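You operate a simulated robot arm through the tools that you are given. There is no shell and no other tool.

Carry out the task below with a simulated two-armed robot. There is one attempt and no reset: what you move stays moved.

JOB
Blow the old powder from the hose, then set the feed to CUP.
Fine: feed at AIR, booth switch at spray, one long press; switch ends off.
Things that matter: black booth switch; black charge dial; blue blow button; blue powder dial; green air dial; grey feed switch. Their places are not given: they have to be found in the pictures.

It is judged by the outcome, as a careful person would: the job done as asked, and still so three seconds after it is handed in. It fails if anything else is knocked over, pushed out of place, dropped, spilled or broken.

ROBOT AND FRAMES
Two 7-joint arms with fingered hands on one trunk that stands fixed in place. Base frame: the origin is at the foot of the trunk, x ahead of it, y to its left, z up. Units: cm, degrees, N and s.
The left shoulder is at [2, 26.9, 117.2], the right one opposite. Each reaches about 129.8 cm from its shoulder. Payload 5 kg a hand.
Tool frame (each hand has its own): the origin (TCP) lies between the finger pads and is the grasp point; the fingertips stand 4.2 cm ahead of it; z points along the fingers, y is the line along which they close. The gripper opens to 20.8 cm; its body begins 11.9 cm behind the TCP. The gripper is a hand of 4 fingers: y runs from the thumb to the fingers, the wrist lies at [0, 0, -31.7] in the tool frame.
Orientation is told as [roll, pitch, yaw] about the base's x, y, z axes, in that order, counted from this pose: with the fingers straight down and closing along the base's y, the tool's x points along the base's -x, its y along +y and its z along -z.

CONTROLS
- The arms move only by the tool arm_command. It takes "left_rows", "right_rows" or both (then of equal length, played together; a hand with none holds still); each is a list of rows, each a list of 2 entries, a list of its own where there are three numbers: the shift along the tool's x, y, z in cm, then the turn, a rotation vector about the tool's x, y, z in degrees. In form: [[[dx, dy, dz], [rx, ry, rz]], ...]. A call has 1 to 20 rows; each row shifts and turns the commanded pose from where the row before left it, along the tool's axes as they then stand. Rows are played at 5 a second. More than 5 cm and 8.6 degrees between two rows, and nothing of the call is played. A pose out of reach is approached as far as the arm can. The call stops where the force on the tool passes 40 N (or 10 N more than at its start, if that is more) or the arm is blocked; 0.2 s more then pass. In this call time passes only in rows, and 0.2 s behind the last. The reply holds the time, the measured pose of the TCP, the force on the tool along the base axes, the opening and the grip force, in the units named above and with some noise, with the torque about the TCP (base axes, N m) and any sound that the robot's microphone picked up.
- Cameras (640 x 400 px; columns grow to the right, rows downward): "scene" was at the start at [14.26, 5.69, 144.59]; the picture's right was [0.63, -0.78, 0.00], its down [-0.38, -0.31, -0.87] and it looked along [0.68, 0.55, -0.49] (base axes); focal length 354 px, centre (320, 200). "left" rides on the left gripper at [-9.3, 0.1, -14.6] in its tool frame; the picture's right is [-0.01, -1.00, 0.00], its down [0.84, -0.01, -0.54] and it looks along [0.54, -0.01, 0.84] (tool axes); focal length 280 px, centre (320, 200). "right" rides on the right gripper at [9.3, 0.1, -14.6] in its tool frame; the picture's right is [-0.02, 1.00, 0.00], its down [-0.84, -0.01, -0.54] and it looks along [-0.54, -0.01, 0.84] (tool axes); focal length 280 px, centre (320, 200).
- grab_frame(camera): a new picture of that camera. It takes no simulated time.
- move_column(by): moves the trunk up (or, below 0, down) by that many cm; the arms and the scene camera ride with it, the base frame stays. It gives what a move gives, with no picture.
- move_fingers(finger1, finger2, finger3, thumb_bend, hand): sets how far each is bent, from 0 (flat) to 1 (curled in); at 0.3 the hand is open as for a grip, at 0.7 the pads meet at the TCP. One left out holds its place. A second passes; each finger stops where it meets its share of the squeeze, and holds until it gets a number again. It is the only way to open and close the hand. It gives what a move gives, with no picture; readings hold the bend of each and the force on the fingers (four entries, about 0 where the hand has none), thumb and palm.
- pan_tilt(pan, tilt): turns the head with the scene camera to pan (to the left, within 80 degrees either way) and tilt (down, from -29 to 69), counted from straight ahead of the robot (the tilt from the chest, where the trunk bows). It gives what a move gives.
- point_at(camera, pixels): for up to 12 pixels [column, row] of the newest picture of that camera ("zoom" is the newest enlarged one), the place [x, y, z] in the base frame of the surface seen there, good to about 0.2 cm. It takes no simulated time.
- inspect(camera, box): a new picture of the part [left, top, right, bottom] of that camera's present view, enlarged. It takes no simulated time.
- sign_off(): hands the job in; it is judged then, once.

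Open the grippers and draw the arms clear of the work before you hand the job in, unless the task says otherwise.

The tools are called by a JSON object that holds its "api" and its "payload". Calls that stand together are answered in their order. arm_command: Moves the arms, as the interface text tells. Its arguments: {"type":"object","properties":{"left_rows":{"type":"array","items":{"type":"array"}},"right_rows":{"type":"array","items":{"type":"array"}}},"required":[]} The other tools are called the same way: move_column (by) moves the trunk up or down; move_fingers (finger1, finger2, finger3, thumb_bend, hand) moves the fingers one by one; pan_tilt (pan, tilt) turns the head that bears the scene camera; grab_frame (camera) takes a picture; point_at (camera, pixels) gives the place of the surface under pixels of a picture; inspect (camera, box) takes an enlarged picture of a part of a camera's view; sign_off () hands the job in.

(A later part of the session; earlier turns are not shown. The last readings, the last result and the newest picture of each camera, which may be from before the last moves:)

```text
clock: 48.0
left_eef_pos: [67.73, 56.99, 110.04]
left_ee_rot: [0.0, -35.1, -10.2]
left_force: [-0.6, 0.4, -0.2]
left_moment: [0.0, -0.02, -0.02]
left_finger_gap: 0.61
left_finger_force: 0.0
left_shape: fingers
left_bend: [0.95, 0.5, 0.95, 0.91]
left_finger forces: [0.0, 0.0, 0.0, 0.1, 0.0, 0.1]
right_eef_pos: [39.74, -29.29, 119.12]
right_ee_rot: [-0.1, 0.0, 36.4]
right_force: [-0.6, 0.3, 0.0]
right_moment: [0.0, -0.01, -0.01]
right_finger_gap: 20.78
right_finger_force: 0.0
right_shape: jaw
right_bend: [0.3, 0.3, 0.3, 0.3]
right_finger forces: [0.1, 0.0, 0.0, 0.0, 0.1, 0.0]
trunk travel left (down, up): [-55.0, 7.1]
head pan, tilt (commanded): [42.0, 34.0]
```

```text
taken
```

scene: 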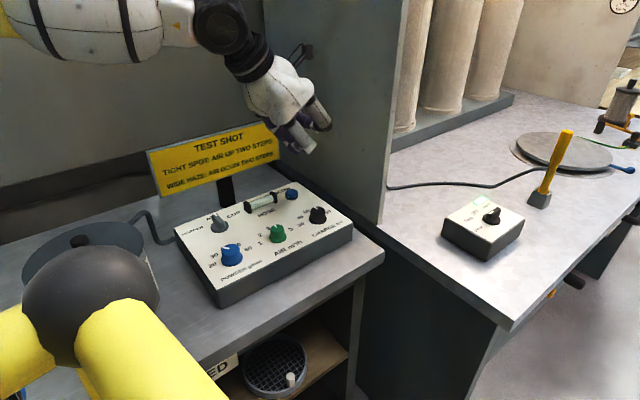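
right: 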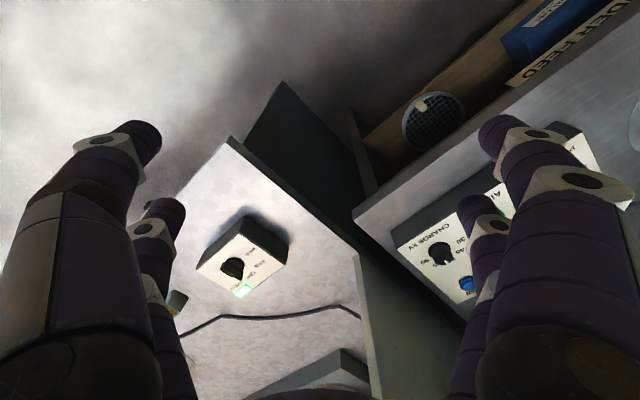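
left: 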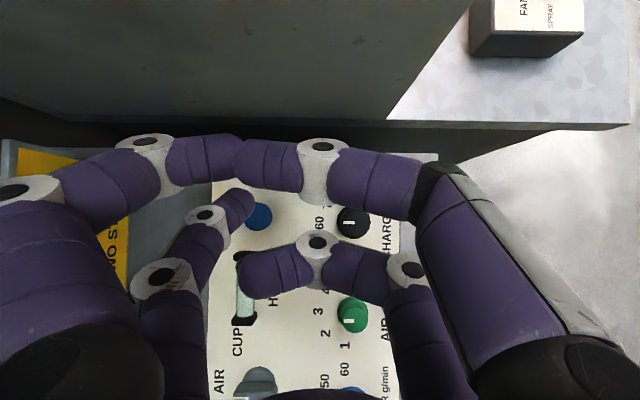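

Finger2's tip is at (243,203) in the left view, right by the blue button (257,217). I measure the tip and button positions.

{"api": "point_at", "payload": {"camera": "left", "pixels": [[248, 200], [240, 212], [232, 205], [258, 217], [265, 220], [255, 228], [262, 207], [245, 295], [240, 230], [350, 220]]}}

{"api": "inspect", "payload": {"camera": "scene", "box": [230, 90, 350, 230]}}

{"api": "point_at", "payload": {"camera": "zoom", "pixels": [[310, 165], [320, 178], [335, 165], [300, 150], [345, 290], [335, 285], [365, 290], [240, 320]]}}

```text
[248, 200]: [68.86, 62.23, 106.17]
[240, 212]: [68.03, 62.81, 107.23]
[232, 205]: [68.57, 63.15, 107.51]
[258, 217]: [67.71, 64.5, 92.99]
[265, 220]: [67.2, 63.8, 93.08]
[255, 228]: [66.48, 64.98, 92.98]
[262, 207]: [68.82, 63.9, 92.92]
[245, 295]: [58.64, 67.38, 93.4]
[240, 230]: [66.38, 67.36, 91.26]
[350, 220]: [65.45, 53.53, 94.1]
```

```text
2.86 times, centred on (290, 160) of scene
```

zoom: 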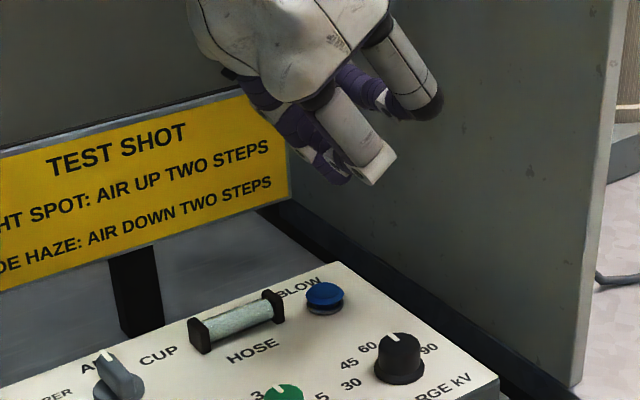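

```text
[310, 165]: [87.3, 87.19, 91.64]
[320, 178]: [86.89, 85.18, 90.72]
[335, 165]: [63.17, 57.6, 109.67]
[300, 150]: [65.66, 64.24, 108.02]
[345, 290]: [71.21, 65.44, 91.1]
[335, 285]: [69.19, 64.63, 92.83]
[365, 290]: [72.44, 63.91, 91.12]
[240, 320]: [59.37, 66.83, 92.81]
```

The tip is almost above the button (67.6, 64.5, 93.05). I measure the tip's lower end in the scene zoom.

{"api": "inspect", "payload": {"camera": "scene", "box": [270, 110, 340, 170]}}

{"api": "point_at", "payload": {"camera": "zoom", "pixels": [[250, 270], [230, 275], [270, 270], [210, 255], [300, 260], [330, 250], [190, 260], [160, 240], [130, 200], [240, 285]]}}

```text
6.67 times, centred on (305, 140) of scene
```

zoom: 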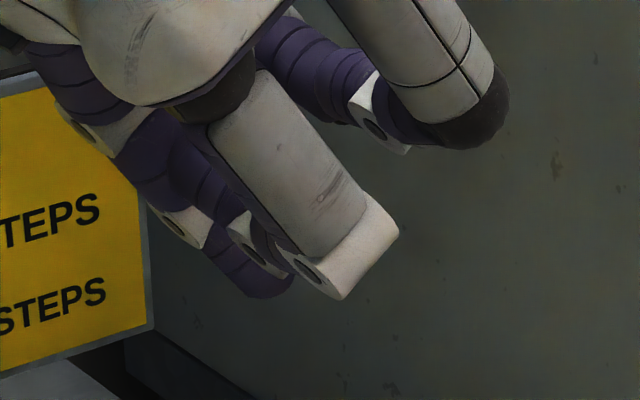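

```text
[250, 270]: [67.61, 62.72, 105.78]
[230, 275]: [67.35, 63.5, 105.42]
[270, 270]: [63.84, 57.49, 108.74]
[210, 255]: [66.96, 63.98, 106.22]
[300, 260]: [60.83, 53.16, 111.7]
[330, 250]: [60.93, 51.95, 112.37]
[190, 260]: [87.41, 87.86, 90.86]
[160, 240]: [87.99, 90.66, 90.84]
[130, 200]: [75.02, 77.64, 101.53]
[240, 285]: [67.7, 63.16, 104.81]
```

I check the height of the curled finger3 knuckle's lowest edge at zoom (340,296) against the CHARGE dial below it.

{"api": "point_at", "payload": {"camera": "zoom", "pixels": [[338, 294], [320, 280], [300, 270], [395, 232], [310, 285], [280, 288], [265, 292], [285, 280], [255, 292], [360, 275]]}}

{"api": "point_at", "payload": {"camera": "left", "pixels": [[318, 245], [280, 275], [350, 275], [408, 268], [245, 270], [300, 265], [350, 235], [350, 208]]}}

```text
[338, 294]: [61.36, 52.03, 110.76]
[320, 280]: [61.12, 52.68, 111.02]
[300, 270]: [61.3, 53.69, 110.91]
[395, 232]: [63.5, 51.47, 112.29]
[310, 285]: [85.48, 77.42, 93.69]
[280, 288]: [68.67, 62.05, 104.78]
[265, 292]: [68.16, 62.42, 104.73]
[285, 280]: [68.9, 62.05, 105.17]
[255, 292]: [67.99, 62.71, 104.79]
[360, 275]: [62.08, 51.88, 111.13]
```

```text
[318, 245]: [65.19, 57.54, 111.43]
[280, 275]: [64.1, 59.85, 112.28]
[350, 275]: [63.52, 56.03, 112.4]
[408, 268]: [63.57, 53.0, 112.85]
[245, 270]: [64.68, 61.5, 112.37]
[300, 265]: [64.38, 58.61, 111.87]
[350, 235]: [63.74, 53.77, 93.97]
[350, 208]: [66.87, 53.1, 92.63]
```

Tip bottom ≈(68.3, 62.5, 104.7); it needs a shift of about (−0.7, +2.0). I check how far the curled finger1 and the hand extend toward the sign.

{"api": "point_at", "payload": {"camera": "left", "pixels": [[10, 192], [60, 175], [150, 142], [30, 250], [30, 350], [15, 160], [60, 160], [120, 240]]}}

{"api": "inspect", "payload": {"camera": "scene", "box": [170, 0, 350, 200]}}

```text
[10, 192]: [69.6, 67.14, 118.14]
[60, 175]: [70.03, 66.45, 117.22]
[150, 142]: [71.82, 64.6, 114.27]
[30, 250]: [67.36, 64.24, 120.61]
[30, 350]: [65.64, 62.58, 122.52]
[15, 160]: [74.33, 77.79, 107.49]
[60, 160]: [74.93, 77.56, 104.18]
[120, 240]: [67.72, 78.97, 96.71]
```

```text
2.00 times, centred on (260, 100) of scene
```

zoom: 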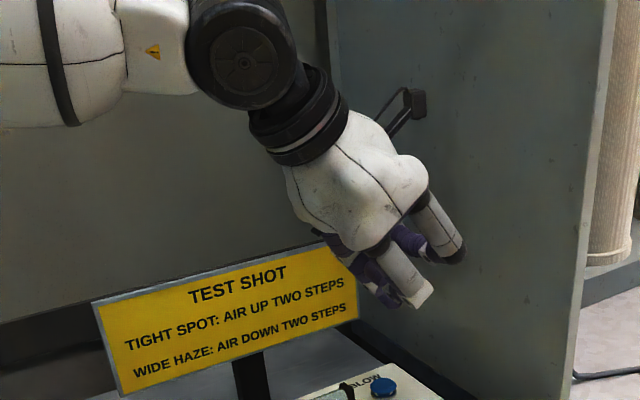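

Clear of the sign by ~7 cm. I shift over the button and descend 8 cm, stopping ~3.5 cm above it to check.

{"api": "arm_command", "payload": {"left_rows": [[[1.82, 0.61, 1.98], [0, 0, 0]], [[1.82, 0.61, 1.98], [0, 0, 0]], [[1.82, 0.61, 1.98], [0, 0, 0]], [[0, 0, 0], [0, 0, 0]]]}}

{"api": "inspect", "payload": {"camera": "scene", "box": [220, 120, 360, 240]}}

{"api": "grab_frame", "payload": {"camera": "left"}}

```text
clock: 49.0
left_eef_pos: [67.3, 58.99, 102.23]
left_ee_rot: [0.1, -35.0, -10.3]
left_force: [-1.3, -0.6, 0.2]
left_moment: [0.04, 0.04, 0.0]
left_finger_gap: 0.63
left_finger_force: 0.0
left_shape: fingers
left_bend: [0.95, 0.5, 0.95, 0.91]
left_finger forces: [0.0, 0.0, 0.1, 0.1, 0.0, 0.0]
right_eef_pos: [39.72, -29.23, 119.15]
right_ee_rot: [0.0, 0.0, 36.3]
right_force: [-0.1, -1.0, -0.5]
right_moment: [0.07, -0.06, 0.0]
right_finger_gap: 20.77
right_finger_force: 0.1
right_shape: jaw
right_bend: [0.3, 0.3, 0.3, 0.3]
right_finger forces: [0.1, 0.0, 0.0, 0.0, 0.0, 0.0]
trunk travel left (down, up): [-55.0, 7.1]
head pan, tilt (commanded): [42.0, 34.0]
```

```text
3.33 times, centred on (290, 180) of scene
```

zoom: 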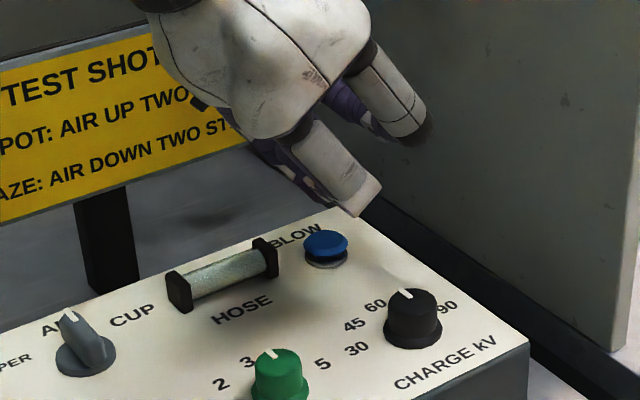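

```text
taken
```

left: 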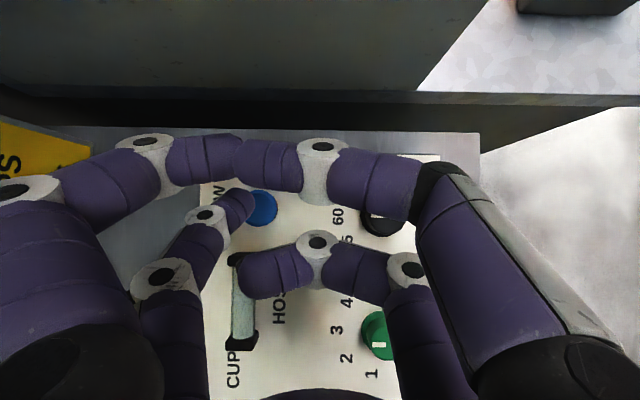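

Nearly above the button now. I re-measure the tip and button in both views for a last lateral correction.

{"api": "inspect", "payload": {"camera": "scene", "box": [265, 150, 335, 210]}}

{"api": "point_at", "payload": {"camera": "left", "pixels": [[250, 200], [245, 205], [240, 212], [232, 200], [265, 208], [262, 222], [262, 195], [272, 208], [252, 215]]}}

```text
6.67 times, centred on (300, 180) of scene
```

zoom: 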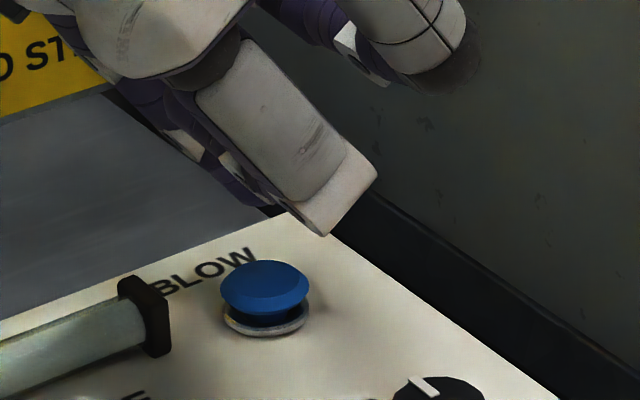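

```text
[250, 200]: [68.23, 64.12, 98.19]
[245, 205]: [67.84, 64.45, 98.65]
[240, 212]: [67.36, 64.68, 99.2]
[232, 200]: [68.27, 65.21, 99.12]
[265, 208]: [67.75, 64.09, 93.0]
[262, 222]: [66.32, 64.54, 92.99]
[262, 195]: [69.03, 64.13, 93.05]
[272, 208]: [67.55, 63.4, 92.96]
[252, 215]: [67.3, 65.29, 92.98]
```

Tip bottom ≈(67.9, 64.5, 96.8) over the button center (67.6, 64.5, 93.05). I descend 3.4 cm to just above contact.

{"api": "arm_command", "payload": {"left_rows": [[[0.575, 0, 0.818], [0, 0, 0]], [[0.575, 0, 0.818], [0, 0, 0]], [[0.575, 0, 0.818], [0, 0, 0]], [[0.23, 0, 0.327], [0, 0, 0]], [[0, 0, 0], [0, 0, 0]]]}}

{"api": "inspect", "payload": {"camera": "scene", "box": [240, 150, 340, 220]}}

{"api": "inspect", "payload": {"camera": "left", "box": [180, 160, 340, 260]}}

```text
clock: 50.2
left_eef_pos: [67.38, 58.97, 98.68]
left_ee_rot: [0.1, -35.1, -10.4]
left_force: [-0.2, -0.4, 6.1]
left_moment: [0.42, 0.01, 0.02]
left_finger_gap: 0.62
left_finger_force: 3.7
left_shape: fingers
left_bend: [0.95, 0.5, 0.95, 0.91]
left_finger forces: [0.0, 7.1, 0.0, 0.1, 0.1, 0.0]
right_eef_pos: [39.69, -29.22, 119.16]
right_ee_rot: [0.1, -0.1, 36.5]
right_force: [-0.5, -0.1, 0.6]
right_moment: [0.03, 0.0, -0.01]
right_finger_gap: 20.79
right_finger_force: 0.0
right_shape: jaw
right_bend: [0.3, 0.3, 0.3, 0.3]
right_finger forces: [0.0, 0.0, 0.0, 0.1, 0.1, 0.0]
trunk travel left (down, up): [-55.0, 7.1]
head pan, tilt (commanded): [42.0, 34.0]
```

```text
5.71 times, centred on (290, 185) of scene
```

zoom: 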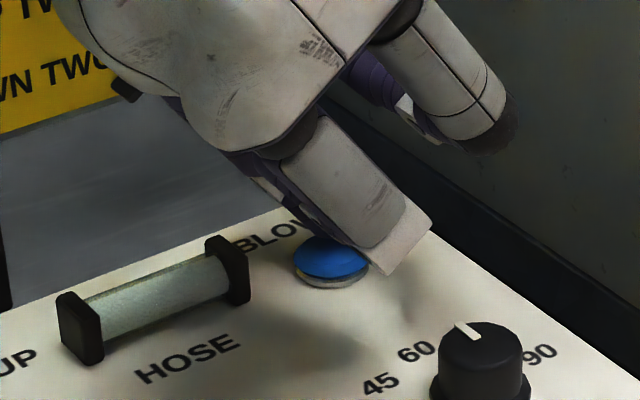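

```text
4.00 times, centred on (260, 210) of left
```

zoom: 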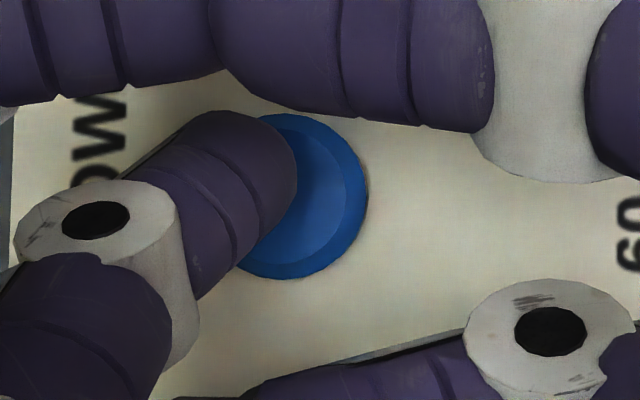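

The finger touches the button (6 N). I press further 0.6 cm and hold, listening for sounds and watching the hose glass.

{"api": "arm_command", "payload": {"left_rows": [[[0.17, 0, 0.245], [0, 0, 0]], [[0.17, 0, 0.245], [0, 0, 0]], [[0, 0, 0], [0, 0, 0]], [[0, 0, 0], [0, 0, 0]], [[0, 0, 0], [0, 0, 0]]]}}

{"api": "inspect", "payload": {"camera": "scene", "box": [240, 150, 340, 220]}}

```text
clock: 51.4
left_eef_pos: [67.31, 58.74, 98.24]
left_ee_rot: [0.2, -35.2, -10.3]
left_force: [0.5, 0.5, 27.3]
left_moment: [1.86, -0.4, -0.07]
left_finger_gap: 0.59
left_finger_force: 13.9
left_shape: fingers
left_bend: [0.95, 0.49, 0.95, 0.91]
left_finger forces: [0.0, 27.7, 0.0, 0.1, 0.0, 0.1]
right_eef_pos: [39.53, -29.34, 119.26]
right_ee_rot: [-0.1, -0.1, 36.4]
right_force: [1.0, 0.2, 0.5]
right_moment: [0.0, 0.03, 0.0]
right_finger_gap: 20.8
right_finger_force: 0.1
right_shape: jaw
right_bend: [0.3, 0.3, 0.3, 0.3]
right_finger forces: [0.0, 0.1, 0.0, 0.1, 0.0, 0.0]
trunk travel left (down, up): [-55.0, 7.1]
head pan, tilt (commanded): [42.0, 34.0]
```

```text
5.71 times, centred on (290, 185) of scene
```

zoom: 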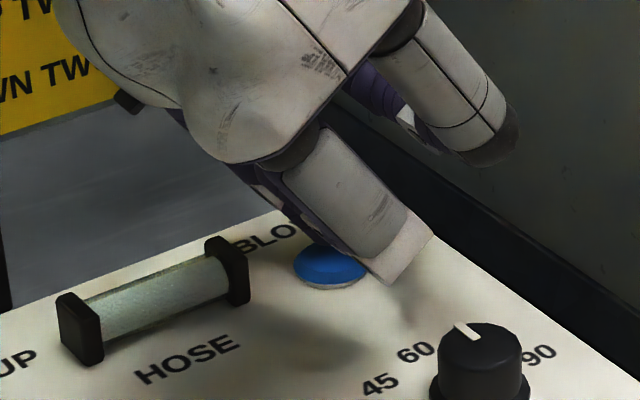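

The button cap is fully down (27 N) and held. I keep holding, 2 s more, and look at the hose glass again.

{"api": "arm_command", "payload": {"left_rows": [[[0, 0, 0], [0, 0, 0]], [[0, 0, 0], [0, 0, 0]], [[0, 0, 0], [0, 0, 0]], [[0, 0, 0], [0, 0, 0]], [[0, 0, 0], [0, 0, 0]], [[0, 0, 0], [0, 0, 0]], [[0, 0, 0], [0, 0, 0]], [[0, 0, 0], [0, 0, 0]]]}}

{"api": "inspect", "payload": {"camera": "scene", "box": [240, 150, 340, 220]}}

```text
clock: 53.2
left_eef_pos: [67.38, 58.8, 98.25]
left_ee_rot: [0.1, -35.1, -10.3]
left_force: [8.5, -1.5, 31.2]
left_moment: [1.99, -0.93, -0.59]
left_finger_gap: 0.58
left_finger_force: 15.5
left_shape: fingers
left_bend: [0.95, 0.49, 0.95, 0.91]
left_finger forces: [0.1, 30.6, 0.1, 0.0, 0.1, 0.0]
right_eef_pos: [39.55, -29.26, 119.21]
right_ee_rot: [0.0, -0.2, 36.5]
right_force: [0.0, 0.9, 0.8]
right_moment: [0.01, 0.01, 0.03]
right_finger_gap: 20.8
right_finger_force: 0.0
right_shape: jaw
right_bend: [0.3, 0.3, 0.3, 0.3]
right_finger forces: [0.0, 0.0, 0.0, 0.1, 0.1, 0.1]
trunk travel left (down, up): [-55.0, 7.1]
head pan, tilt (commanded): [42.0, 34.0]
```

```text
5.71 times, centred on (290, 185) of scene
```

zoom: 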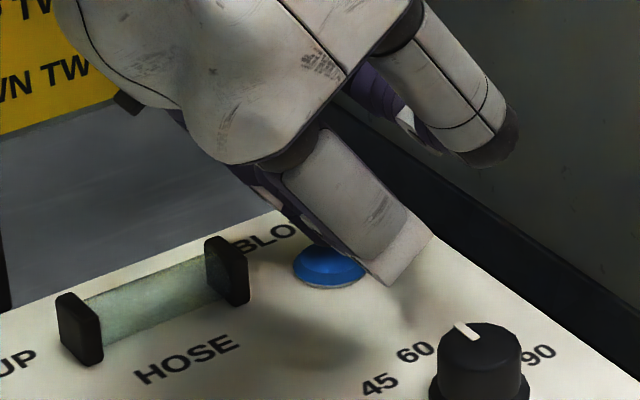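

The hose glass is clearing (powder fading). I keep the single press held 3 s more.

{"api": "arm_command", "payload": {"left_rows": [[[0, 0, 0], [0, 0, 0]], [[0, 0, 0], [0, 0, 0]], [[0, 0, 0], [0, 0, 0]], [[0, 0, 0], [0, 0, 0]], [[0, 0, 0], [0, 0, 0]], [[0, 0, 0], [0, 0, 0]], [[0, 0, 0], [0, 0, 0]], [[0, 0, 0], [0, 0, 0]], [[0, 0, 0], [0, 0, 0]], [[0, 0, 0], [0, 0, 0]]]}}

{"api": "inspect", "payload": {"camera": "scene", "box": [240, 150, 340, 220]}}

```text
clock: 55.4
left_eef_pos: [67.19, 58.92, 98.07]
left_ee_rot: [0.0, -35.1, -10.3]
left_force: [-2.9, 0.1, 31.8]
left_moment: [2.13, -0.22, 0.16]
left_finger_gap: 0.59
left_finger_force: 14.9
left_shape: fingers
left_bend: [0.95, 0.49, 0.95, 0.91]
left_finger forces: [0.0, 31.3, 0.0, 0.0, 0.1, 0.0]
right_eef_pos: [39.68, -29.29, 119.24]
right_ee_rot: [0.0, 0.0, 36.6]
right_force: [0.4, 0.0, 0.2]
right_moment: [0.0, 0.01, 0.01]
right_finger_gap: 20.76
right_finger_force: 0.0
right_shape: jaw
right_bend: [0.3, 0.3, 0.3, 0.3]
right_finger forces: [0.1, 0.1, 0.0, 0.0, 0.0, 0.0]
trunk travel left (down, up): [-55.0, 7.1]
head pan, tilt (commanded): [42.0, 34.0]
```

```text
5.71 times, centred on (290, 185) of scene
```

zoom: 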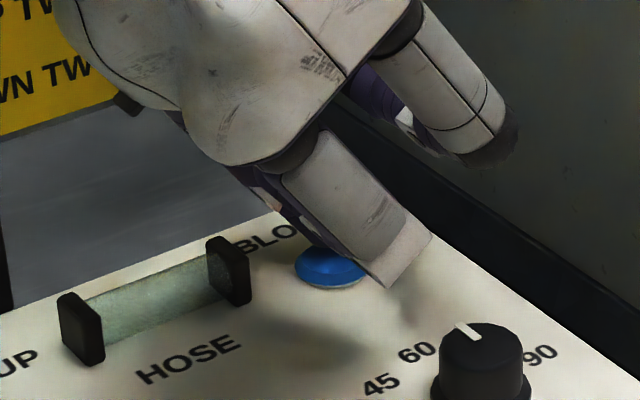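

The glass now looks see-through. I hold 2 s more and compare to confirm it no longer changes.

{"api": "inspect", "payload": {"camera": "scene", "box": [245, 180, 295, 220]}}

{"api": "arm_command", "payload": {"left_rows": [[[0, 0, 0], [0, 0, 0]], [[0, 0, 0], [0, 0, 0]], [[0, 0, 0], [0, 0, 0]], [[0, 0, 0], [0, 0, 0]], [[0, 0, 0], [0, 0, 0]], [[0, 0, 0], [0, 0, 0]], [[0, 0, 0], [0, 0, 0]], [[0, 0, 0], [0, 0, 0]], [[0, 0, 0], [0, 0, 0]], [[0, 0, 0], [0, 0, 0]]]}}

{"api": "inspect", "payload": {"camera": "scene", "box": [245, 180, 295, 220]}}

```text
10.00 times, centred on (270, 200) of scene
```

zoom: 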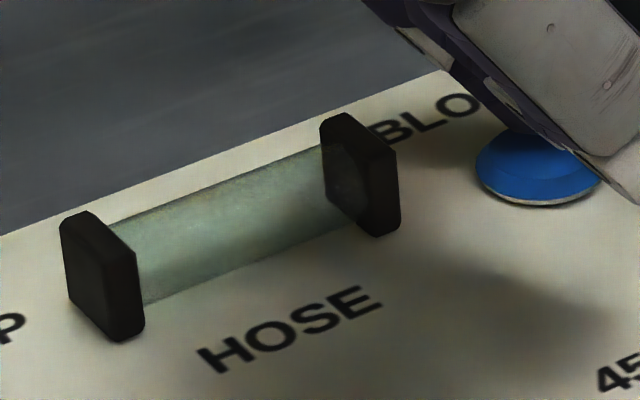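

```text
clock: 57.6
left_eef_pos: [67.26, 58.9, 98.12]
left_ee_rot: [0.0, -35.2, -10.4]
left_force: [-7.7, 1.4, 29.8]
left_moment: [2.08, 0.15, 0.6]
left_finger_gap: 0.61
left_finger_force: 15.0
left_shape: fingers
left_bend: [0.95, 0.48, 0.95, 0.91]
left_finger forces: [0.0, 29.8, 0.0, 0.0, 0.0, 0.1]
right_eef_pos: [39.53, -29.31, 119.31]
right_ee_rot: [0.0, -0.1, 36.5]
right_force: [-0.1, 0.6, 0.8]
right_moment: [0.0, -0.01, 0.02]
right_finger_gap: 20.8
right_finger_force: 0.1
right_shape: jaw
right_bend: [0.3, 0.3, 0.3, 0.3]
right_finger forces: [0.0, 0.0, 0.0, 0.0, 0.0, 0.0]
trunk travel left (down, up): [-55.0, 7.1]
head pan, tilt (commanded): [42.0, 34.0]
```

```text
10.00 times, centred on (270, 200) of scene
```

zoom: 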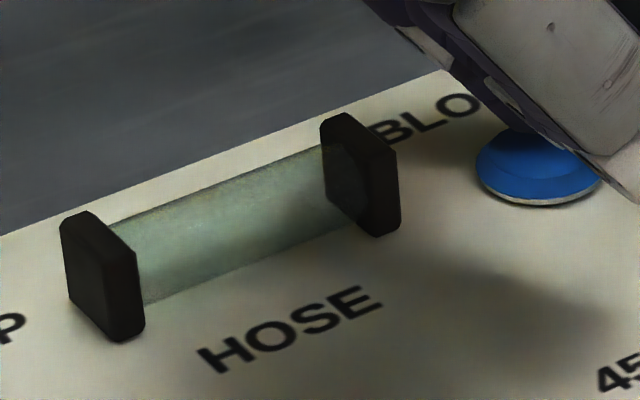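

The glass is unchanged and transparent, so the blow-out is done. I release by lifting straight up.

{"api": "arm_command", "payload": {"left_rows": [[[-0.8, 0, -1.15], [0, 0, 0]], [[-1.7, 0, -2.45], [0, 0, 0]], [[-2.3, 0, -3.27], [0, 0, 0]], [[-2.3, 0, -3.27], [0, 0, 0]], [[0, 0, 0], [0, 0, 0]]]}}

{"api": "inspect", "payload": {"camera": "scene", "box": [165, 170, 365, 310]}}

{"api": "inspect", "payload": {"camera": "scene", "box": [435, 180, 535, 270]}}

```text
clock: 58.8
left_eef_pos: [67.39, 58.86, 110.56]
left_ee_rot: [0.0, -35.0, -10.2]
left_force: [-0.5, 0.3, 0.4]
left_moment: [-0.07, -0.02, -0.03]
left_finger_gap: 0.61
left_finger_force: 0.1
left_shape: fingers
left_bend: [0.95, 0.5, 0.95, 0.91]
left_finger forces: [0.0, 0.0, 0.0, 0.1, 0.0, 0.1]
right_eef_pos: [39.73, -29.03, 119.12]
right_ee_rot: [0.0, 0.0, 36.5]
right_force: [-0.1, -0.1, -1.2]
right_moment: [-0.03, 0.02, 0.02]
right_finger_gap: 20.76
right_finger_force: 0.0
right_shape: jaw
right_bend: [0.3, 0.3, 0.3, 0.3]
right_finger forces: [0.0, 0.1, 0.0, 0.0, 0.0, 0.0]
trunk travel left (down, up): [-55.0, 7.1]
head pan, tilt (commanded): [42.0, 34.0]
```

```text
2.86 times, centred on (265, 240) of scene
```

zoom: 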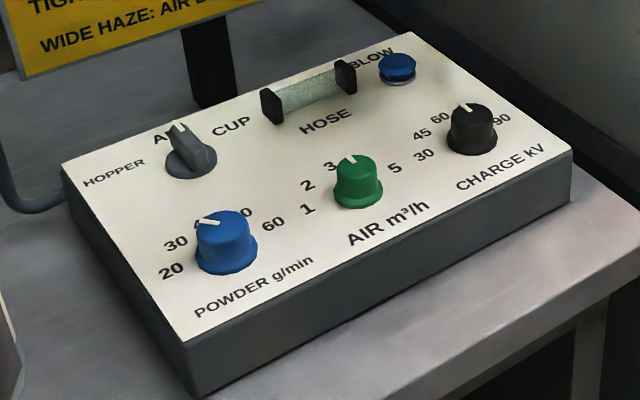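

```text
4.44 times, centred on (485, 225) of scene
```

zoom: 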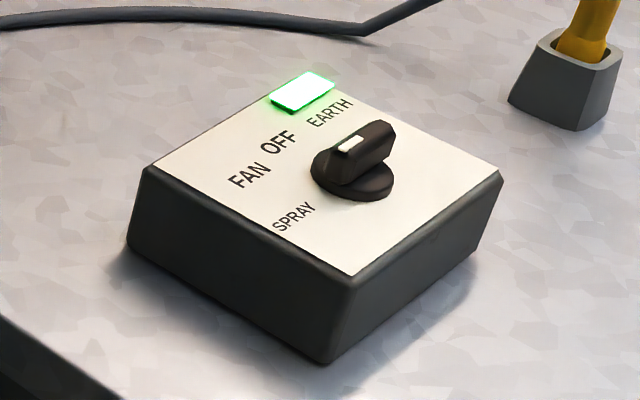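

Button is up again and the booth switch still reads SPRAY. I look closely at the hose glass now that the hand's shadow is gone.

{"api": "inspect", "payload": {"camera": "scene", "box": [245, 180, 305, 225]}}

{"api": "inspect", "payload": {"camera": "left", "box": [200, 180, 340, 340]}}

```text
8.89 times, centred on (275, 202) of scene
```

zoom: 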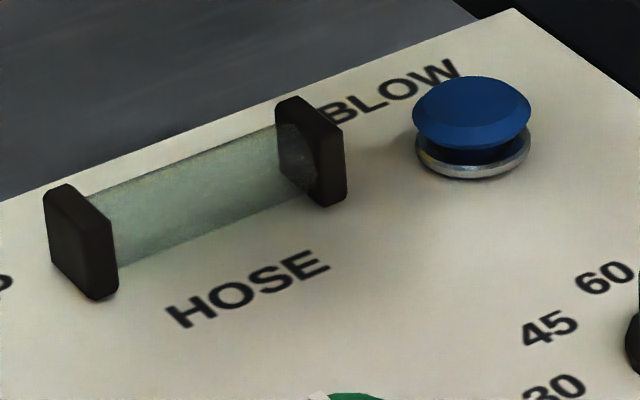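

```text
2.50 times, centred on (270, 260) of left
```

zoom: 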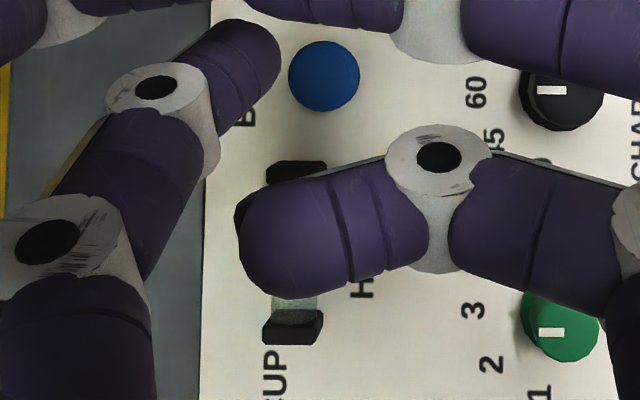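

The glass is clear and the cap circle shows through it. Now I bring the hand back toward the booth switch and make finger3 the pusher again.

{"api": "arm_command", "payload": {"left_rows": [[[-0.56, -4.09, 0.14], [0, 0, 0]], [[-0.56, -4.09, 0.14], [0, 0, 0]], [[-0.56, -4.09, 0.14], [0, 0, 0]], [[-0.56, -4.09, 0.14], [0, 0, 0]], [[-0.56, -4.09, 0.14], [0, 0, 0]], [[-0.56, -4.09, 0.14], [0, 0, 0]], [[-0.56, -4.09, 0.14], [0, 0, 0]], [[0, 0, 0], [0, 0, 0]]]}}

{"api": "move_fingers", "payload": {"hand": "left", "finger2": 0.95, "finger3": 0.5}}

{"api": "arm_command", "payload": {"left_rows": [[[-2.61, -0.02, 3.14], [0, 0, 0]], [[-2.61, -0.02, 3.14], [0, 0, 0]], [[-2.61, -0.02, 3.14], [0, 0, 0]], [[-2.61, -0.02, 3.14], [0, 0, 0]], [[-2.61, -0.02, 3.14], [0, 0, 0]], [[-2.61, -0.02, 3.14], [0, 0, 0]], [[-2.61, -0.02, 3.14], [0, 0, 0]], [[0, 0, 0], [0, 0, 0]]]}}

{"api": "pan_tilt", "payload": {"pan": 12, "tilt": 32}}

{"api": "grab_frame", "payload": {"camera": "scene"}}

```text
clock: 60.6
left_eef_pos: [66.06, 30.19, 111.84]
left_ee_rot: [0.0, -35.0, -10.1]
left_force: [-1.0, 0.8, -0.2]
left_moment: [-0.1, -0.03, -0.12]
left_finger_gap: 0.61
left_finger_force: 0.0
left_shape: fingers
left_bend: [0.95, 0.5, 0.95, 0.91]
left_finger forces: [0.1, 0.0, 0.0, 0.1, 0.1, 0.0]
right_eef_pos: [39.82, -28.99, 119.21]
right_ee_rot: [0.0, 0.0, 36.5]
right_force: [0.1, 0.6, 0.5]
right_moment: [-0.16, 0.0, 0.01]
right_finger_gap: 20.8
right_finger_force: 0.1
right_shape: jaw
right_bend: [0.3, 0.3, 0.3, 0.3]
right_finger forces: [0.0, 0.1, 0.0, 0.1, 0.0, 0.0]
trunk travel left (down, up): [-55.0, 7.1]
head pan, tilt (commanded): [42.0, 34.0]
```

```text
clock: 61.6
left_eef_pos: [66.04, 30.09, 111.87]
left_ee_rot: [-0.1, -35.0, -10.2]
left_force: [0.5, 0.1, -0.3]
left_moment: [0.07, -0.01, 0.04]
left_finger_gap: 0.63
left_finger_force: 0.1
left_shape: fingers
left_bend: [0.95, 0.95, 0.5, 0.91]
left_finger forces: [0.0, 0.0, 0.0, 0.1, 0.0, 0.0]
right_eef_pos: [39.75, -29.13, 119.16]
right_ee_rot: [0.1, 0.0, 36.4]
right_force: [0.1, 0.4, -0.9]
right_moment: [0.01, 0.01, 0.01]
right_finger_gap: 20.78
right_finger_force: 0.1
right_shape: jaw
right_bend: [0.3, 0.3, 0.3, 0.3]
right_finger forces: [0.0, 0.1, 0.1, 0.1, 0.1, 0.0]
trunk travel left (down, up): [-55.0, 7.1]
head pan, tilt (commanded): [42.0, 34.0]
```

```text
clock: 63.4
left_eef_pos: [93.08, 25.21, 104.51]
left_ee_rot: [0.2, -35.1, -10.3]
left_force: [0.2, 1.2, 0.7]
left_moment: [0.0, 0.02, 0.02]
left_finger_gap: 0.62
left_finger_force: 0.1
left_shape: fingers
left_bend: [0.95, 0.95, 0.5, 0.91]
left_finger forces: [0.0, 0.1, 0.0, 0.1, 0.1, 0.0]
right_eef_pos: [39.72, -29.24, 119.37]
right_ee_rot: [0.0, -0.2, 36.5]
right_force: [-0.7, -0.8, 0.3]
right_moment: [0.0, -0.13, -0.01]
right_finger_gap: 20.79
right_finger_force: 0.1
right_shape: jaw
right_bend: [0.3, 0.3, 0.3, 0.3]
right_finger forces: [0.1, 0.0, 0.0, 0.1, 0.0, 0.0]
trunk travel left (down, up): [-55.0, 7.1]
head pan, tilt (commanded): [42.0, 34.0]
```

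```text
clock: 64.3
left_eef_pos: [93.18, 25.22, 104.25]
left_ee_rot: [0.0, -34.9, -10.2]
left_force: [0.3, -0.7, -1.0]
left_moment: [-0.01, 0.03, 0.0]
left_finger_gap: 0.6
left_finger_force: 0.0
left_shape: fingers
left_bend: [0.95, 0.95, 0.5, 0.91]
left_finger forces: [0.0, 0.0, 0.1, 0.0, 0.1, 0.0]
right_eef_pos: [39.85, -29.13, 119.26]
right_ee_rot: [0.0, 0.0, 36.4]
right_force: [-0.8, 0.0, -0.5]
right_moment: [0.04, 0.05, -0.02]
right_finger_gap: 20.78
right_finger_force: 0.0
right_shape: jaw
right_bend: [0.3, 0.3, 0.3, 0.3]
right_finger forces: [0.0, 0.0, 0.1, 0.0, 0.0, 0.0]
trunk travel left (down, up): [-55.0, 7.1]
head pan, tilt (commanded): [12.0, 32.0]
```

```text
taken
```

scene: 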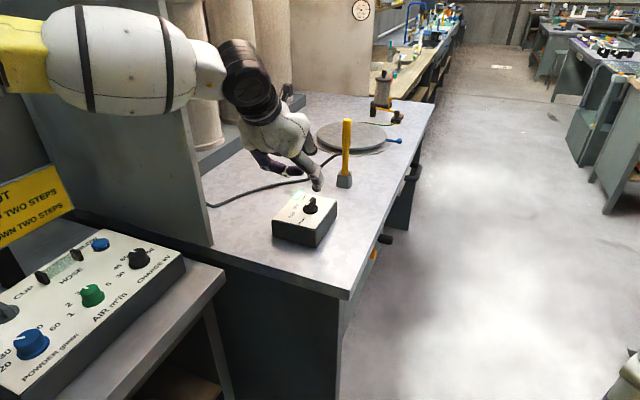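

I enlarge the finger and switch area and measure the tip relative to the pointer end before lowering.

{"api": "inspect", "payload": {"camera": "scene", "box": [265, 145, 355, 250]}}

{"api": "point_at", "payload": {"camera": "zoom", "pixels": [[322, 185], [312, 175], [332, 175], [320, 165], [285, 215], [300, 225], [315, 215], [290, 235], [300, 205]]}}

```text
3.81 times, centred on (310, 198) of scene
```

zoom: 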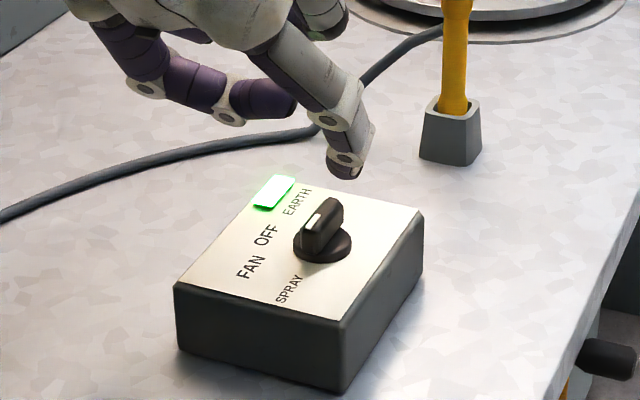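

```text
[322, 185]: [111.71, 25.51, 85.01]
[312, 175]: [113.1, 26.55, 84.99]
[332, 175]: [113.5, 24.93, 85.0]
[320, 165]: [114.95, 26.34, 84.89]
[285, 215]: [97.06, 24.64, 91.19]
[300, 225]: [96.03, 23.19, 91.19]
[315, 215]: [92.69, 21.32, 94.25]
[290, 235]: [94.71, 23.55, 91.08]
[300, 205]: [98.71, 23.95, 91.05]
```

I pick better pixels: the tip at zoom (345,176) and the pointer end face at (310,235).

{"api": "point_at", "payload": {"camera": "zoom", "pixels": [[345, 178], [335, 168], [358, 172], [346, 165], [308, 238], [318, 225], [330, 215], [340, 225], [322, 245], [312, 220]]}}

```text
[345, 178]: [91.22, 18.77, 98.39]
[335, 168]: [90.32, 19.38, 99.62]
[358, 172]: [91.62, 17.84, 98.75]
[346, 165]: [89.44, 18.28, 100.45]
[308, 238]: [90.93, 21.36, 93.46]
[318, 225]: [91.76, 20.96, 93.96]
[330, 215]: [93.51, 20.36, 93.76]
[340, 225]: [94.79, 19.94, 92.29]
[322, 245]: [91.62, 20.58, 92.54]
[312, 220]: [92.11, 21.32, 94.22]
```

Tip bottom ≈(91.1, 18.7, 98.4); pointer end face is at x≈90.9, y≈21.3. I lower beside the pointer end on its right side (tip ≈(91, 18.2, 92.6)).

{"api": "arm_command", "payload": {"left_rows": [[[1.11, -0.17, 1.58], [0, 0, 0]], [[1.11, -0.17, 1.58], [0, 0, 0]], [[1.11, -0.17, 1.58], [0, 0, 0]], [[0, 0, 0], [0, 0, 0]]]}}

{"api": "inspect", "payload": {"camera": "scene", "box": [275, 165, 345, 235]}}

{"api": "grab_frame", "payload": {"camera": "left"}}

```text
clock: 65.3
left_eef_pos: [93.11, 24.48, 98.57]
left_ee_rot: [-0.1, -35.1, -10.2]
left_force: [-1.0, -0.4, 0.3]
left_moment: [0.03, 0.01, 0.05]
left_finger_gap: 0.62
left_finger_force: 0.1
left_shape: fingers
left_bend: [0.95, 0.95, 0.5, 0.91]
left_finger forces: [0.0, 0.1, 0.1, 0.0, 0.0, 0.0]
right_eef_pos: [39.69, -29.23, 119.27]
right_ee_rot: [0.0, -0.1, 36.5]
right_force: [-0.9, 0.7, 1.0]
right_moment: [0.02, 0.0, 0.03]
right_finger_gap: 20.77
right_finger_force: 0.1
right_shape: jaw
right_bend: [0.3, 0.3, 0.3, 0.3]
right_finger forces: [0.0, 0.0, 0.0, 0.0, 0.1, 0.0]
trunk travel left (down, up): [-55.0, 7.1]
head pan, tilt (commanded): [12.0, 32.0]
```

```text
5.71 times, centred on (310, 200) of scene
```

zoom: 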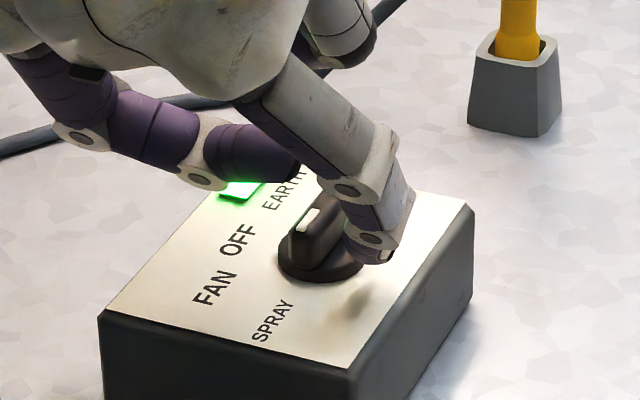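

```text
taken
```

left: 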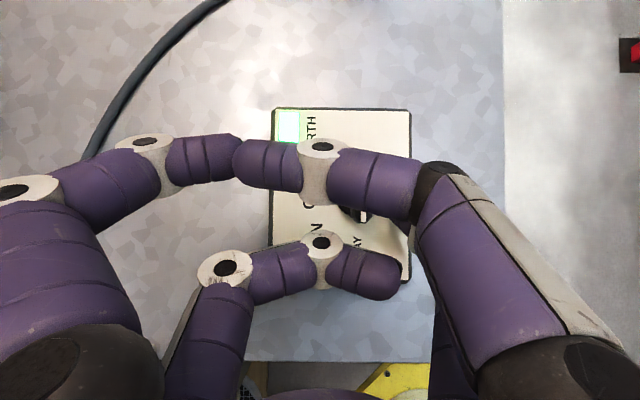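

The fingertip sits right of the pointer end. I push left (+y) along the arc, about 30° worth first, and check.

{"api": "arm_command", "payload": {"left_rows": [[[0.19, 0.72, -0.134], [0, 0, 0]], [[0.19, 0.72, -0.134], [0, 0, 0]], [[0.303, 0.644, -0.214], [0, 0, 0]], [[0.2, 0.617, -0.141], [0, 0, 0]], [[0, 0, 0], [0, 0, 0]]]}}

{"api": "inspect", "payload": {"camera": "scene", "box": [275, 165, 345, 235]}}

{"api": "inspect", "payload": {"camera": "left", "box": [260, 100, 420, 300]}}

```text
clock: 66.5
left_eef_pos: [92.5, 27.39, 98.67]
left_ee_rot: [0.0, -35.0, -10.1]
left_force: [-1.0, -2.1, 1.0]
left_moment: [-0.04, -0.02, -0.02]
left_finger_gap: 0.64
left_finger_force: 0.6
left_shape: fingers
left_bend: [0.95, 0.95, 0.49, 0.91]
left_finger forces: [0.0, 0.1, 0.9, 0.1, 0.0, 0.0]
right_eef_pos: [39.72, -29.1, 119.31]
right_ee_rot: [0.0, 0.1, 36.5]
right_force: [-0.7, -0.1, 0.1]
right_moment: [0.01, 0.0, 0.0]
right_finger_gap: 20.81
right_finger_force: 0.0
right_shape: jaw
right_bend: [0.3, 0.3, 0.3, 0.3]
right_finger forces: [0.1, 0.0, 0.1, 0.1, 0.0, 0.0]
trunk travel left (down, up): [-55.0, 7.1]
head pan, tilt (commanded): [12.0, 32.0]
```

```text
5.71 times, centred on (310, 200) of scene
```

zoom: 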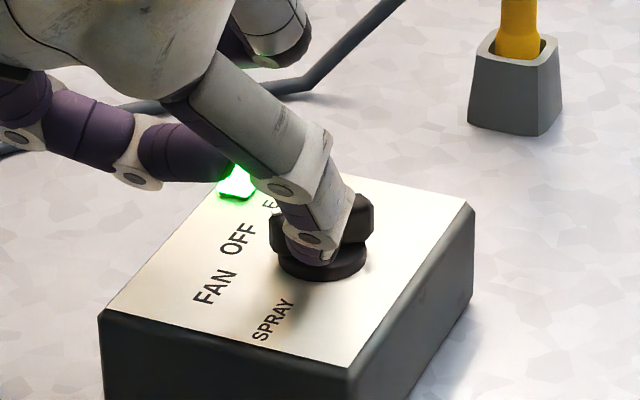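

```text
2.00 times, centred on (340, 200) of left
```

zoom: 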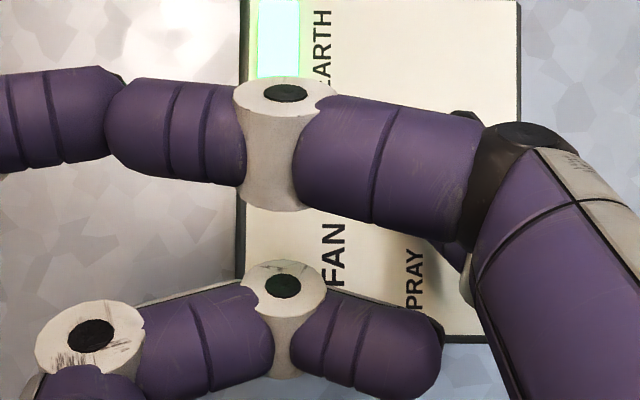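

The bar has swung a lot with little force. I lift the finger off to see where the pointer settled before pushing any more.

{"api": "arm_command", "payload": {"left_rows": [[[-0.575, 0, -0.818], [0, 0, 0]], [[-1.15, 0, -1.636], [0, 0, 0]], [[-2.3, 0, -3.27], [0, 0, 0]], [[2.4, -0.54, -1.7], [0, 0, 0]], [[2.4, -0.54, -1.7], [0, 0, 0]], [[2.4, -0.54, -1.7], [0, 0, 0]], [[2.4, -0.54, -1.7], [0, 0, 0]], [[0, 0, 0], [0, 0, 0]]]}}

{"api": "grab_frame", "payload": {"camera": "left"}}

{"api": "inspect", "payload": {"camera": "scene", "box": [265, 165, 355, 250]}}

```text
clock: 68.3
left_eef_pos: [80.57, 27.23, 105.69]
left_ee_rot: [0.0, -35.0, -10.3]
left_force: [1.4, 0.7, 0.2]
left_moment: [-0.04, 0.02, -0.02]
left_finger_gap: 0.62
left_finger_force: 0.0
left_shape: fingers
left_bend: [0.95, 0.95, 0.5, 0.91]
left_finger forces: [0.0, 0.1, 0.0, 0.1, 0.1, 0.1]
right_eef_pos: [39.77, -29.01, 119.23]
right_ee_rot: [0.0, 0.0, 36.5]
right_force: [1.0, 0.5, -0.6]
right_moment: [-0.05, 0.02, -0.02]
right_finger_gap: 20.79
right_finger_force: 0.1
right_shape: jaw
right_bend: [0.3, 0.3, 0.3, 0.3]
right_finger forces: [0.0, 0.0, 0.1, 0.0, 0.0, 0.1]
trunk travel left (down, up): [-55.0, 7.1]
head pan, tilt (commanded): [12.0, 32.0]
```

```text
taken
```

left: 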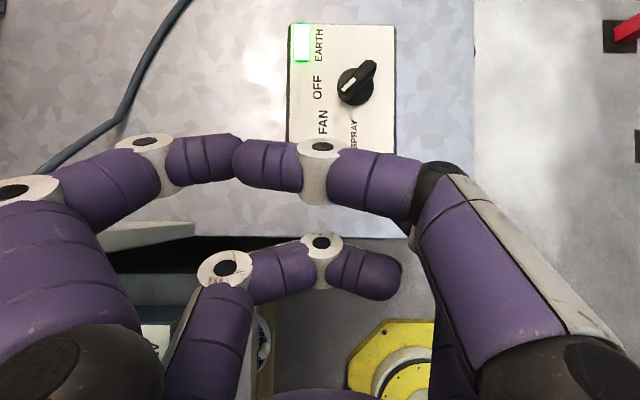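

```text
4.71 times, centred on (310, 208) of scene
```

zoom: 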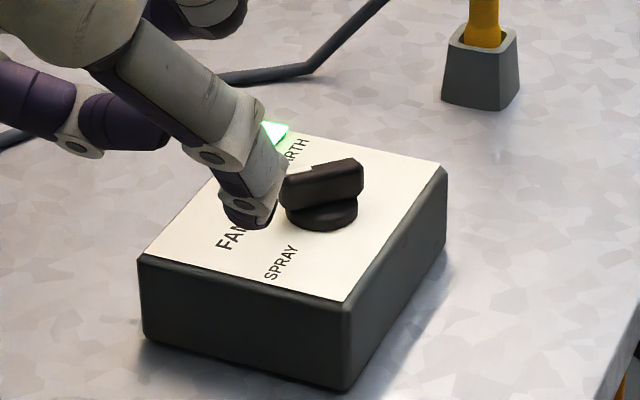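

The pointer stopped on FAN. I need one more ~45° step clockwise to OFF: I place the finger behind the pointer again (tip ≈(89.7, 20.9)) and lower it.

{"api": "arm_command", "payload": {"left_rows": [[[-2.75, 0.72, 2.34], [0, 0, 0]], [[-2.75, 0.72, 2.34], [0, 0, 0]], [[-2.75, 0.72, 2.34], [0, 0, 0]], [[1.17, 0, 1.663], [0, 0, 0]], [[1.17, 0, 1.663], [0, 0, 0]], [[1.17, 0, 1.663], [0, 0, 0]], [[0, 0, 0], [0, 0, 0]]]}}

{"api": "inspect", "payload": {"camera": "scene", "box": [265, 165, 355, 250]}}

```text
clock: 69.9
left_eef_pos: [91.51, 27.51, 98.67]
left_ee_rot: [0.0, -35.0, -10.2]
left_force: [0.1, 0.1, 0.1]
left_moment: [0.03, -0.01, -0.02]
left_finger_gap: 0.61
left_finger_force: 0.1
left_shape: fingers
left_bend: [0.95, 0.95, 0.5, 0.91]
left_finger forces: [0.0, 0.0, 0.0, 0.0, 0.0, 0.0]
right_eef_pos: [39.7, -29.15, 119.29]
right_ee_rot: [-0.1, 0.1, 36.5]
right_force: [-0.5, -0.1, 0.7]
right_moment: [-0.02, -0.01, -0.02]
right_finger_gap: 20.79
right_finger_force: 0.1
right_shape: jaw
right_bend: [0.3, 0.3, 0.3, 0.3]
right_finger forces: [0.0, 0.0, 0.1, 0.0, 0.0, 0.1]
trunk travel left (down, up): [-55.0, 7.1]
head pan, tilt (commanded): [12.0, 32.0]
```

```text
4.71 times, centred on (310, 208) of scene
```

zoom: 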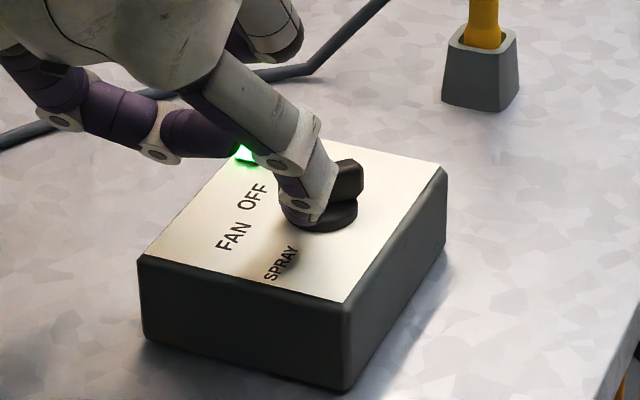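

The finger is behind the pointer. I push along the arc to just past the FAN/OFF midpoint (≈98°), so that it drops into OFF without reaching EARTH.

{"api": "arm_command", "payload": {"left_rows": [[[-0.387, 0.391, 0.272], [0, 0, 0]], [[-0.387, 0.391, 0.272], [0, 0, 0]], [[-0.084, 0.669, 0.059], [0, 0, 0]], [[-0.167, 0.444, 0.117], [0, 0, 0]], [[0, 0, 0], [0, 0, 0]]]}}

{"api": "inspect", "payload": {"camera": "scene", "box": [275, 165, 345, 235]}}

```text
clock: 71.1
left_eef_pos: [92.77, 29.22, 98.65]
left_ee_rot: [0.2, -34.9, -10.3]
left_force: [-29.5, 3.3, -1.2]
left_moment: [0.19, 1.64, -2.3]
left_finger_gap: 0.61
left_finger_force: 14.5
left_shape: fingers
left_bend: [0.95, 0.95, 0.47, 0.91]
left_finger forces: [0.0, 0.0, 29.9, 0.0, 0.0, 0.1]
right_eef_pos: [39.58, -29.18, 119.23]
right_ee_rot: [0.0, -0.1, 36.5]
right_force: [0.2, -0.6, 0.1]
right_moment: [0.0, -0.01, -0.05]
right_finger_gap: 20.77
right_finger_force: 0.0
right_shape: jaw
right_bend: [0.3, 0.3, 0.3, 0.3]
right_finger forces: [0.1, 0.1, 0.0, 0.1, 0.0, 0.0]
trunk travel left (down, up): [-55.0, 7.1]
head pan, tilt (commanded): [12.0, 32.0]
```

```text
5.71 times, centred on (310, 200) of scene
```

zoom: 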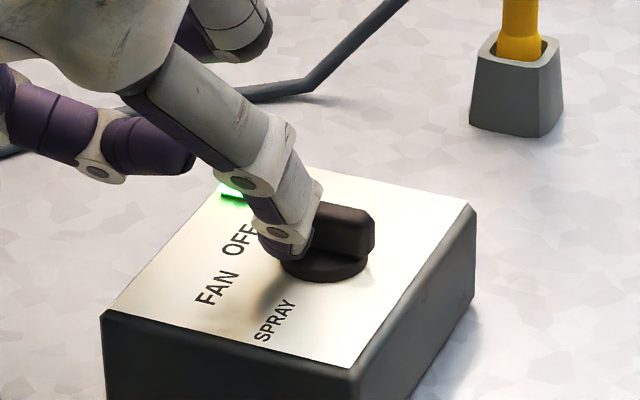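

Resistance is 29 N along −x, with the bar face normal suggesting the bar is already near OFF. I back the finger off straight away, lift and look.

{"api": "arm_command", "payload": {"left_rows": [[[0.805, -0.179, -0.566], [0, 0, 0]], [[0.805, -0.179, -0.566], [0, 0, 0]], [[-1.15, 0, -1.636], [0, 0, 0]], [[-2.3, 0, -3.27], [0, 0, 0]], [[2.4, -0.54, -1.7], [0, 0, 0]], [[2.4, -0.54, -1.7], [0, 0, 0]], [[2.4, -0.54, -1.7], [0, 0, 0]], [[2.4, -0.54, -1.7], [0, 0, 0]], [[0, 0, 0], [0, 0, 0]]]}}

{"api": "grab_frame", "payload": {"camera": "left"}}

{"api": "inspect", "payload": {"camera": "scene", "box": [265, 165, 355, 250]}}

```text
clock: 73.1
left_eef_pos: [79.1, 29.3, 104.7]
left_ee_rot: [0.0, -34.9, -10.1]
left_force: [-0.4, -0.5, 0.4]
left_moment: [-0.02, 0.01, -0.02]
left_finger_gap: 0.63
left_finger_force: 0.0
left_shape: fingers
left_bend: [0.95, 0.95, 0.5, 0.91]
left_finger forces: [0.0, 0.1, 0.1, 0.0, 0.1, 0.0]
right_eef_pos: [39.68, -29.11, 119.13]
right_ee_rot: [0.1, 0.0, 36.4]
right_force: [-0.5, -0.2, 0.3]
right_moment: [-0.02, 0.07, -0.02]
right_finger_gap: 20.8
right_finger_force: 0.1
right_shape: jaw
right_bend: [0.3, 0.3, 0.3, 0.3]
right_finger forces: [0.0, 0.0, 0.0, 0.0, 0.0, 0.0]
trunk travel left (down, up): [-55.0, 7.1]
head pan, tilt (commanded): [12.0, 32.0]
```

```text
taken
```

left: 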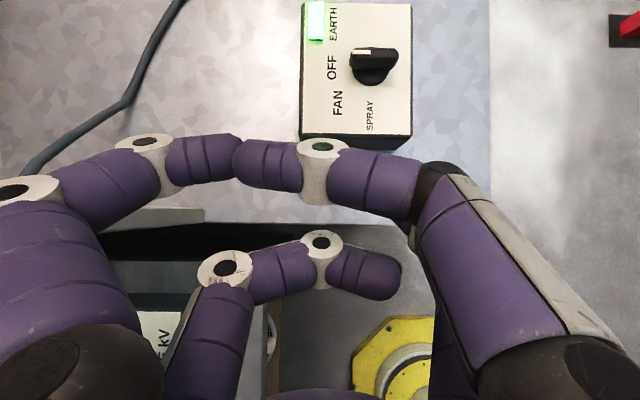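

```text
4.71 times, centred on (310, 208) of scene
```

zoom: 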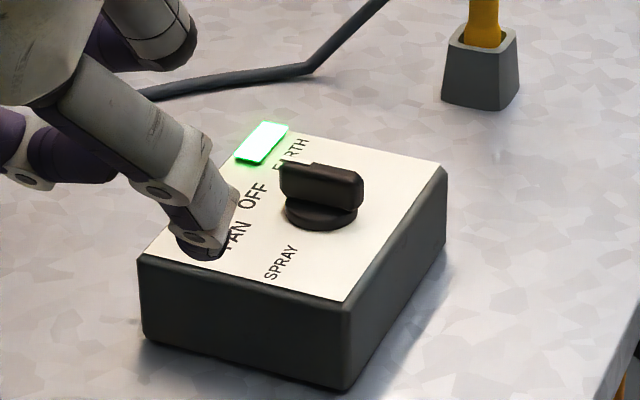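

I enlarge the switch from the top-down hand view to confirm it is squarely on OFF and the box unmoved.

{"api": "inspect", "payload": {"camera": "left", "box": [290, 0, 430, 150]}}

{"api": "point_at", "payload": {"camera": "zoom", "pixels": [[320, 130], [430, 140], [375, 160], [330, 125], [425, 130], [155, 180], [260, 355], [180, 355], [400, 355], [345, 135]]}}

```text
2.67 times, centred on (360, 75) of left
```

zoom: 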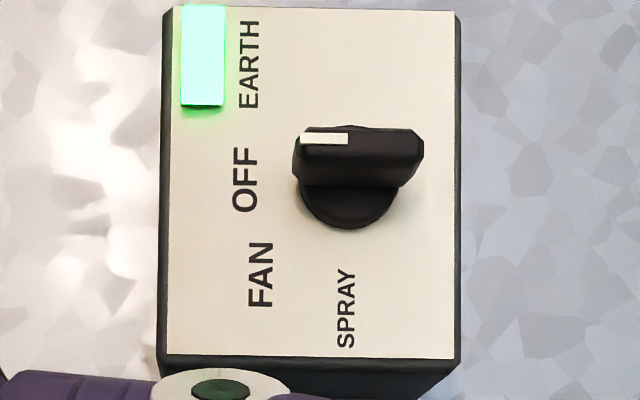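

```text
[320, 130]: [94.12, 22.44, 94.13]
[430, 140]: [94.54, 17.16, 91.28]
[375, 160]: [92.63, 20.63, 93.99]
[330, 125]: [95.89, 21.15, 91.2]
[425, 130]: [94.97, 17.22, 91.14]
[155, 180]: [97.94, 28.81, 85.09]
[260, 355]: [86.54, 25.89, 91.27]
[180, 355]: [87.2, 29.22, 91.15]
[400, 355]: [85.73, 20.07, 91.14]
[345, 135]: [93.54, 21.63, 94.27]
```

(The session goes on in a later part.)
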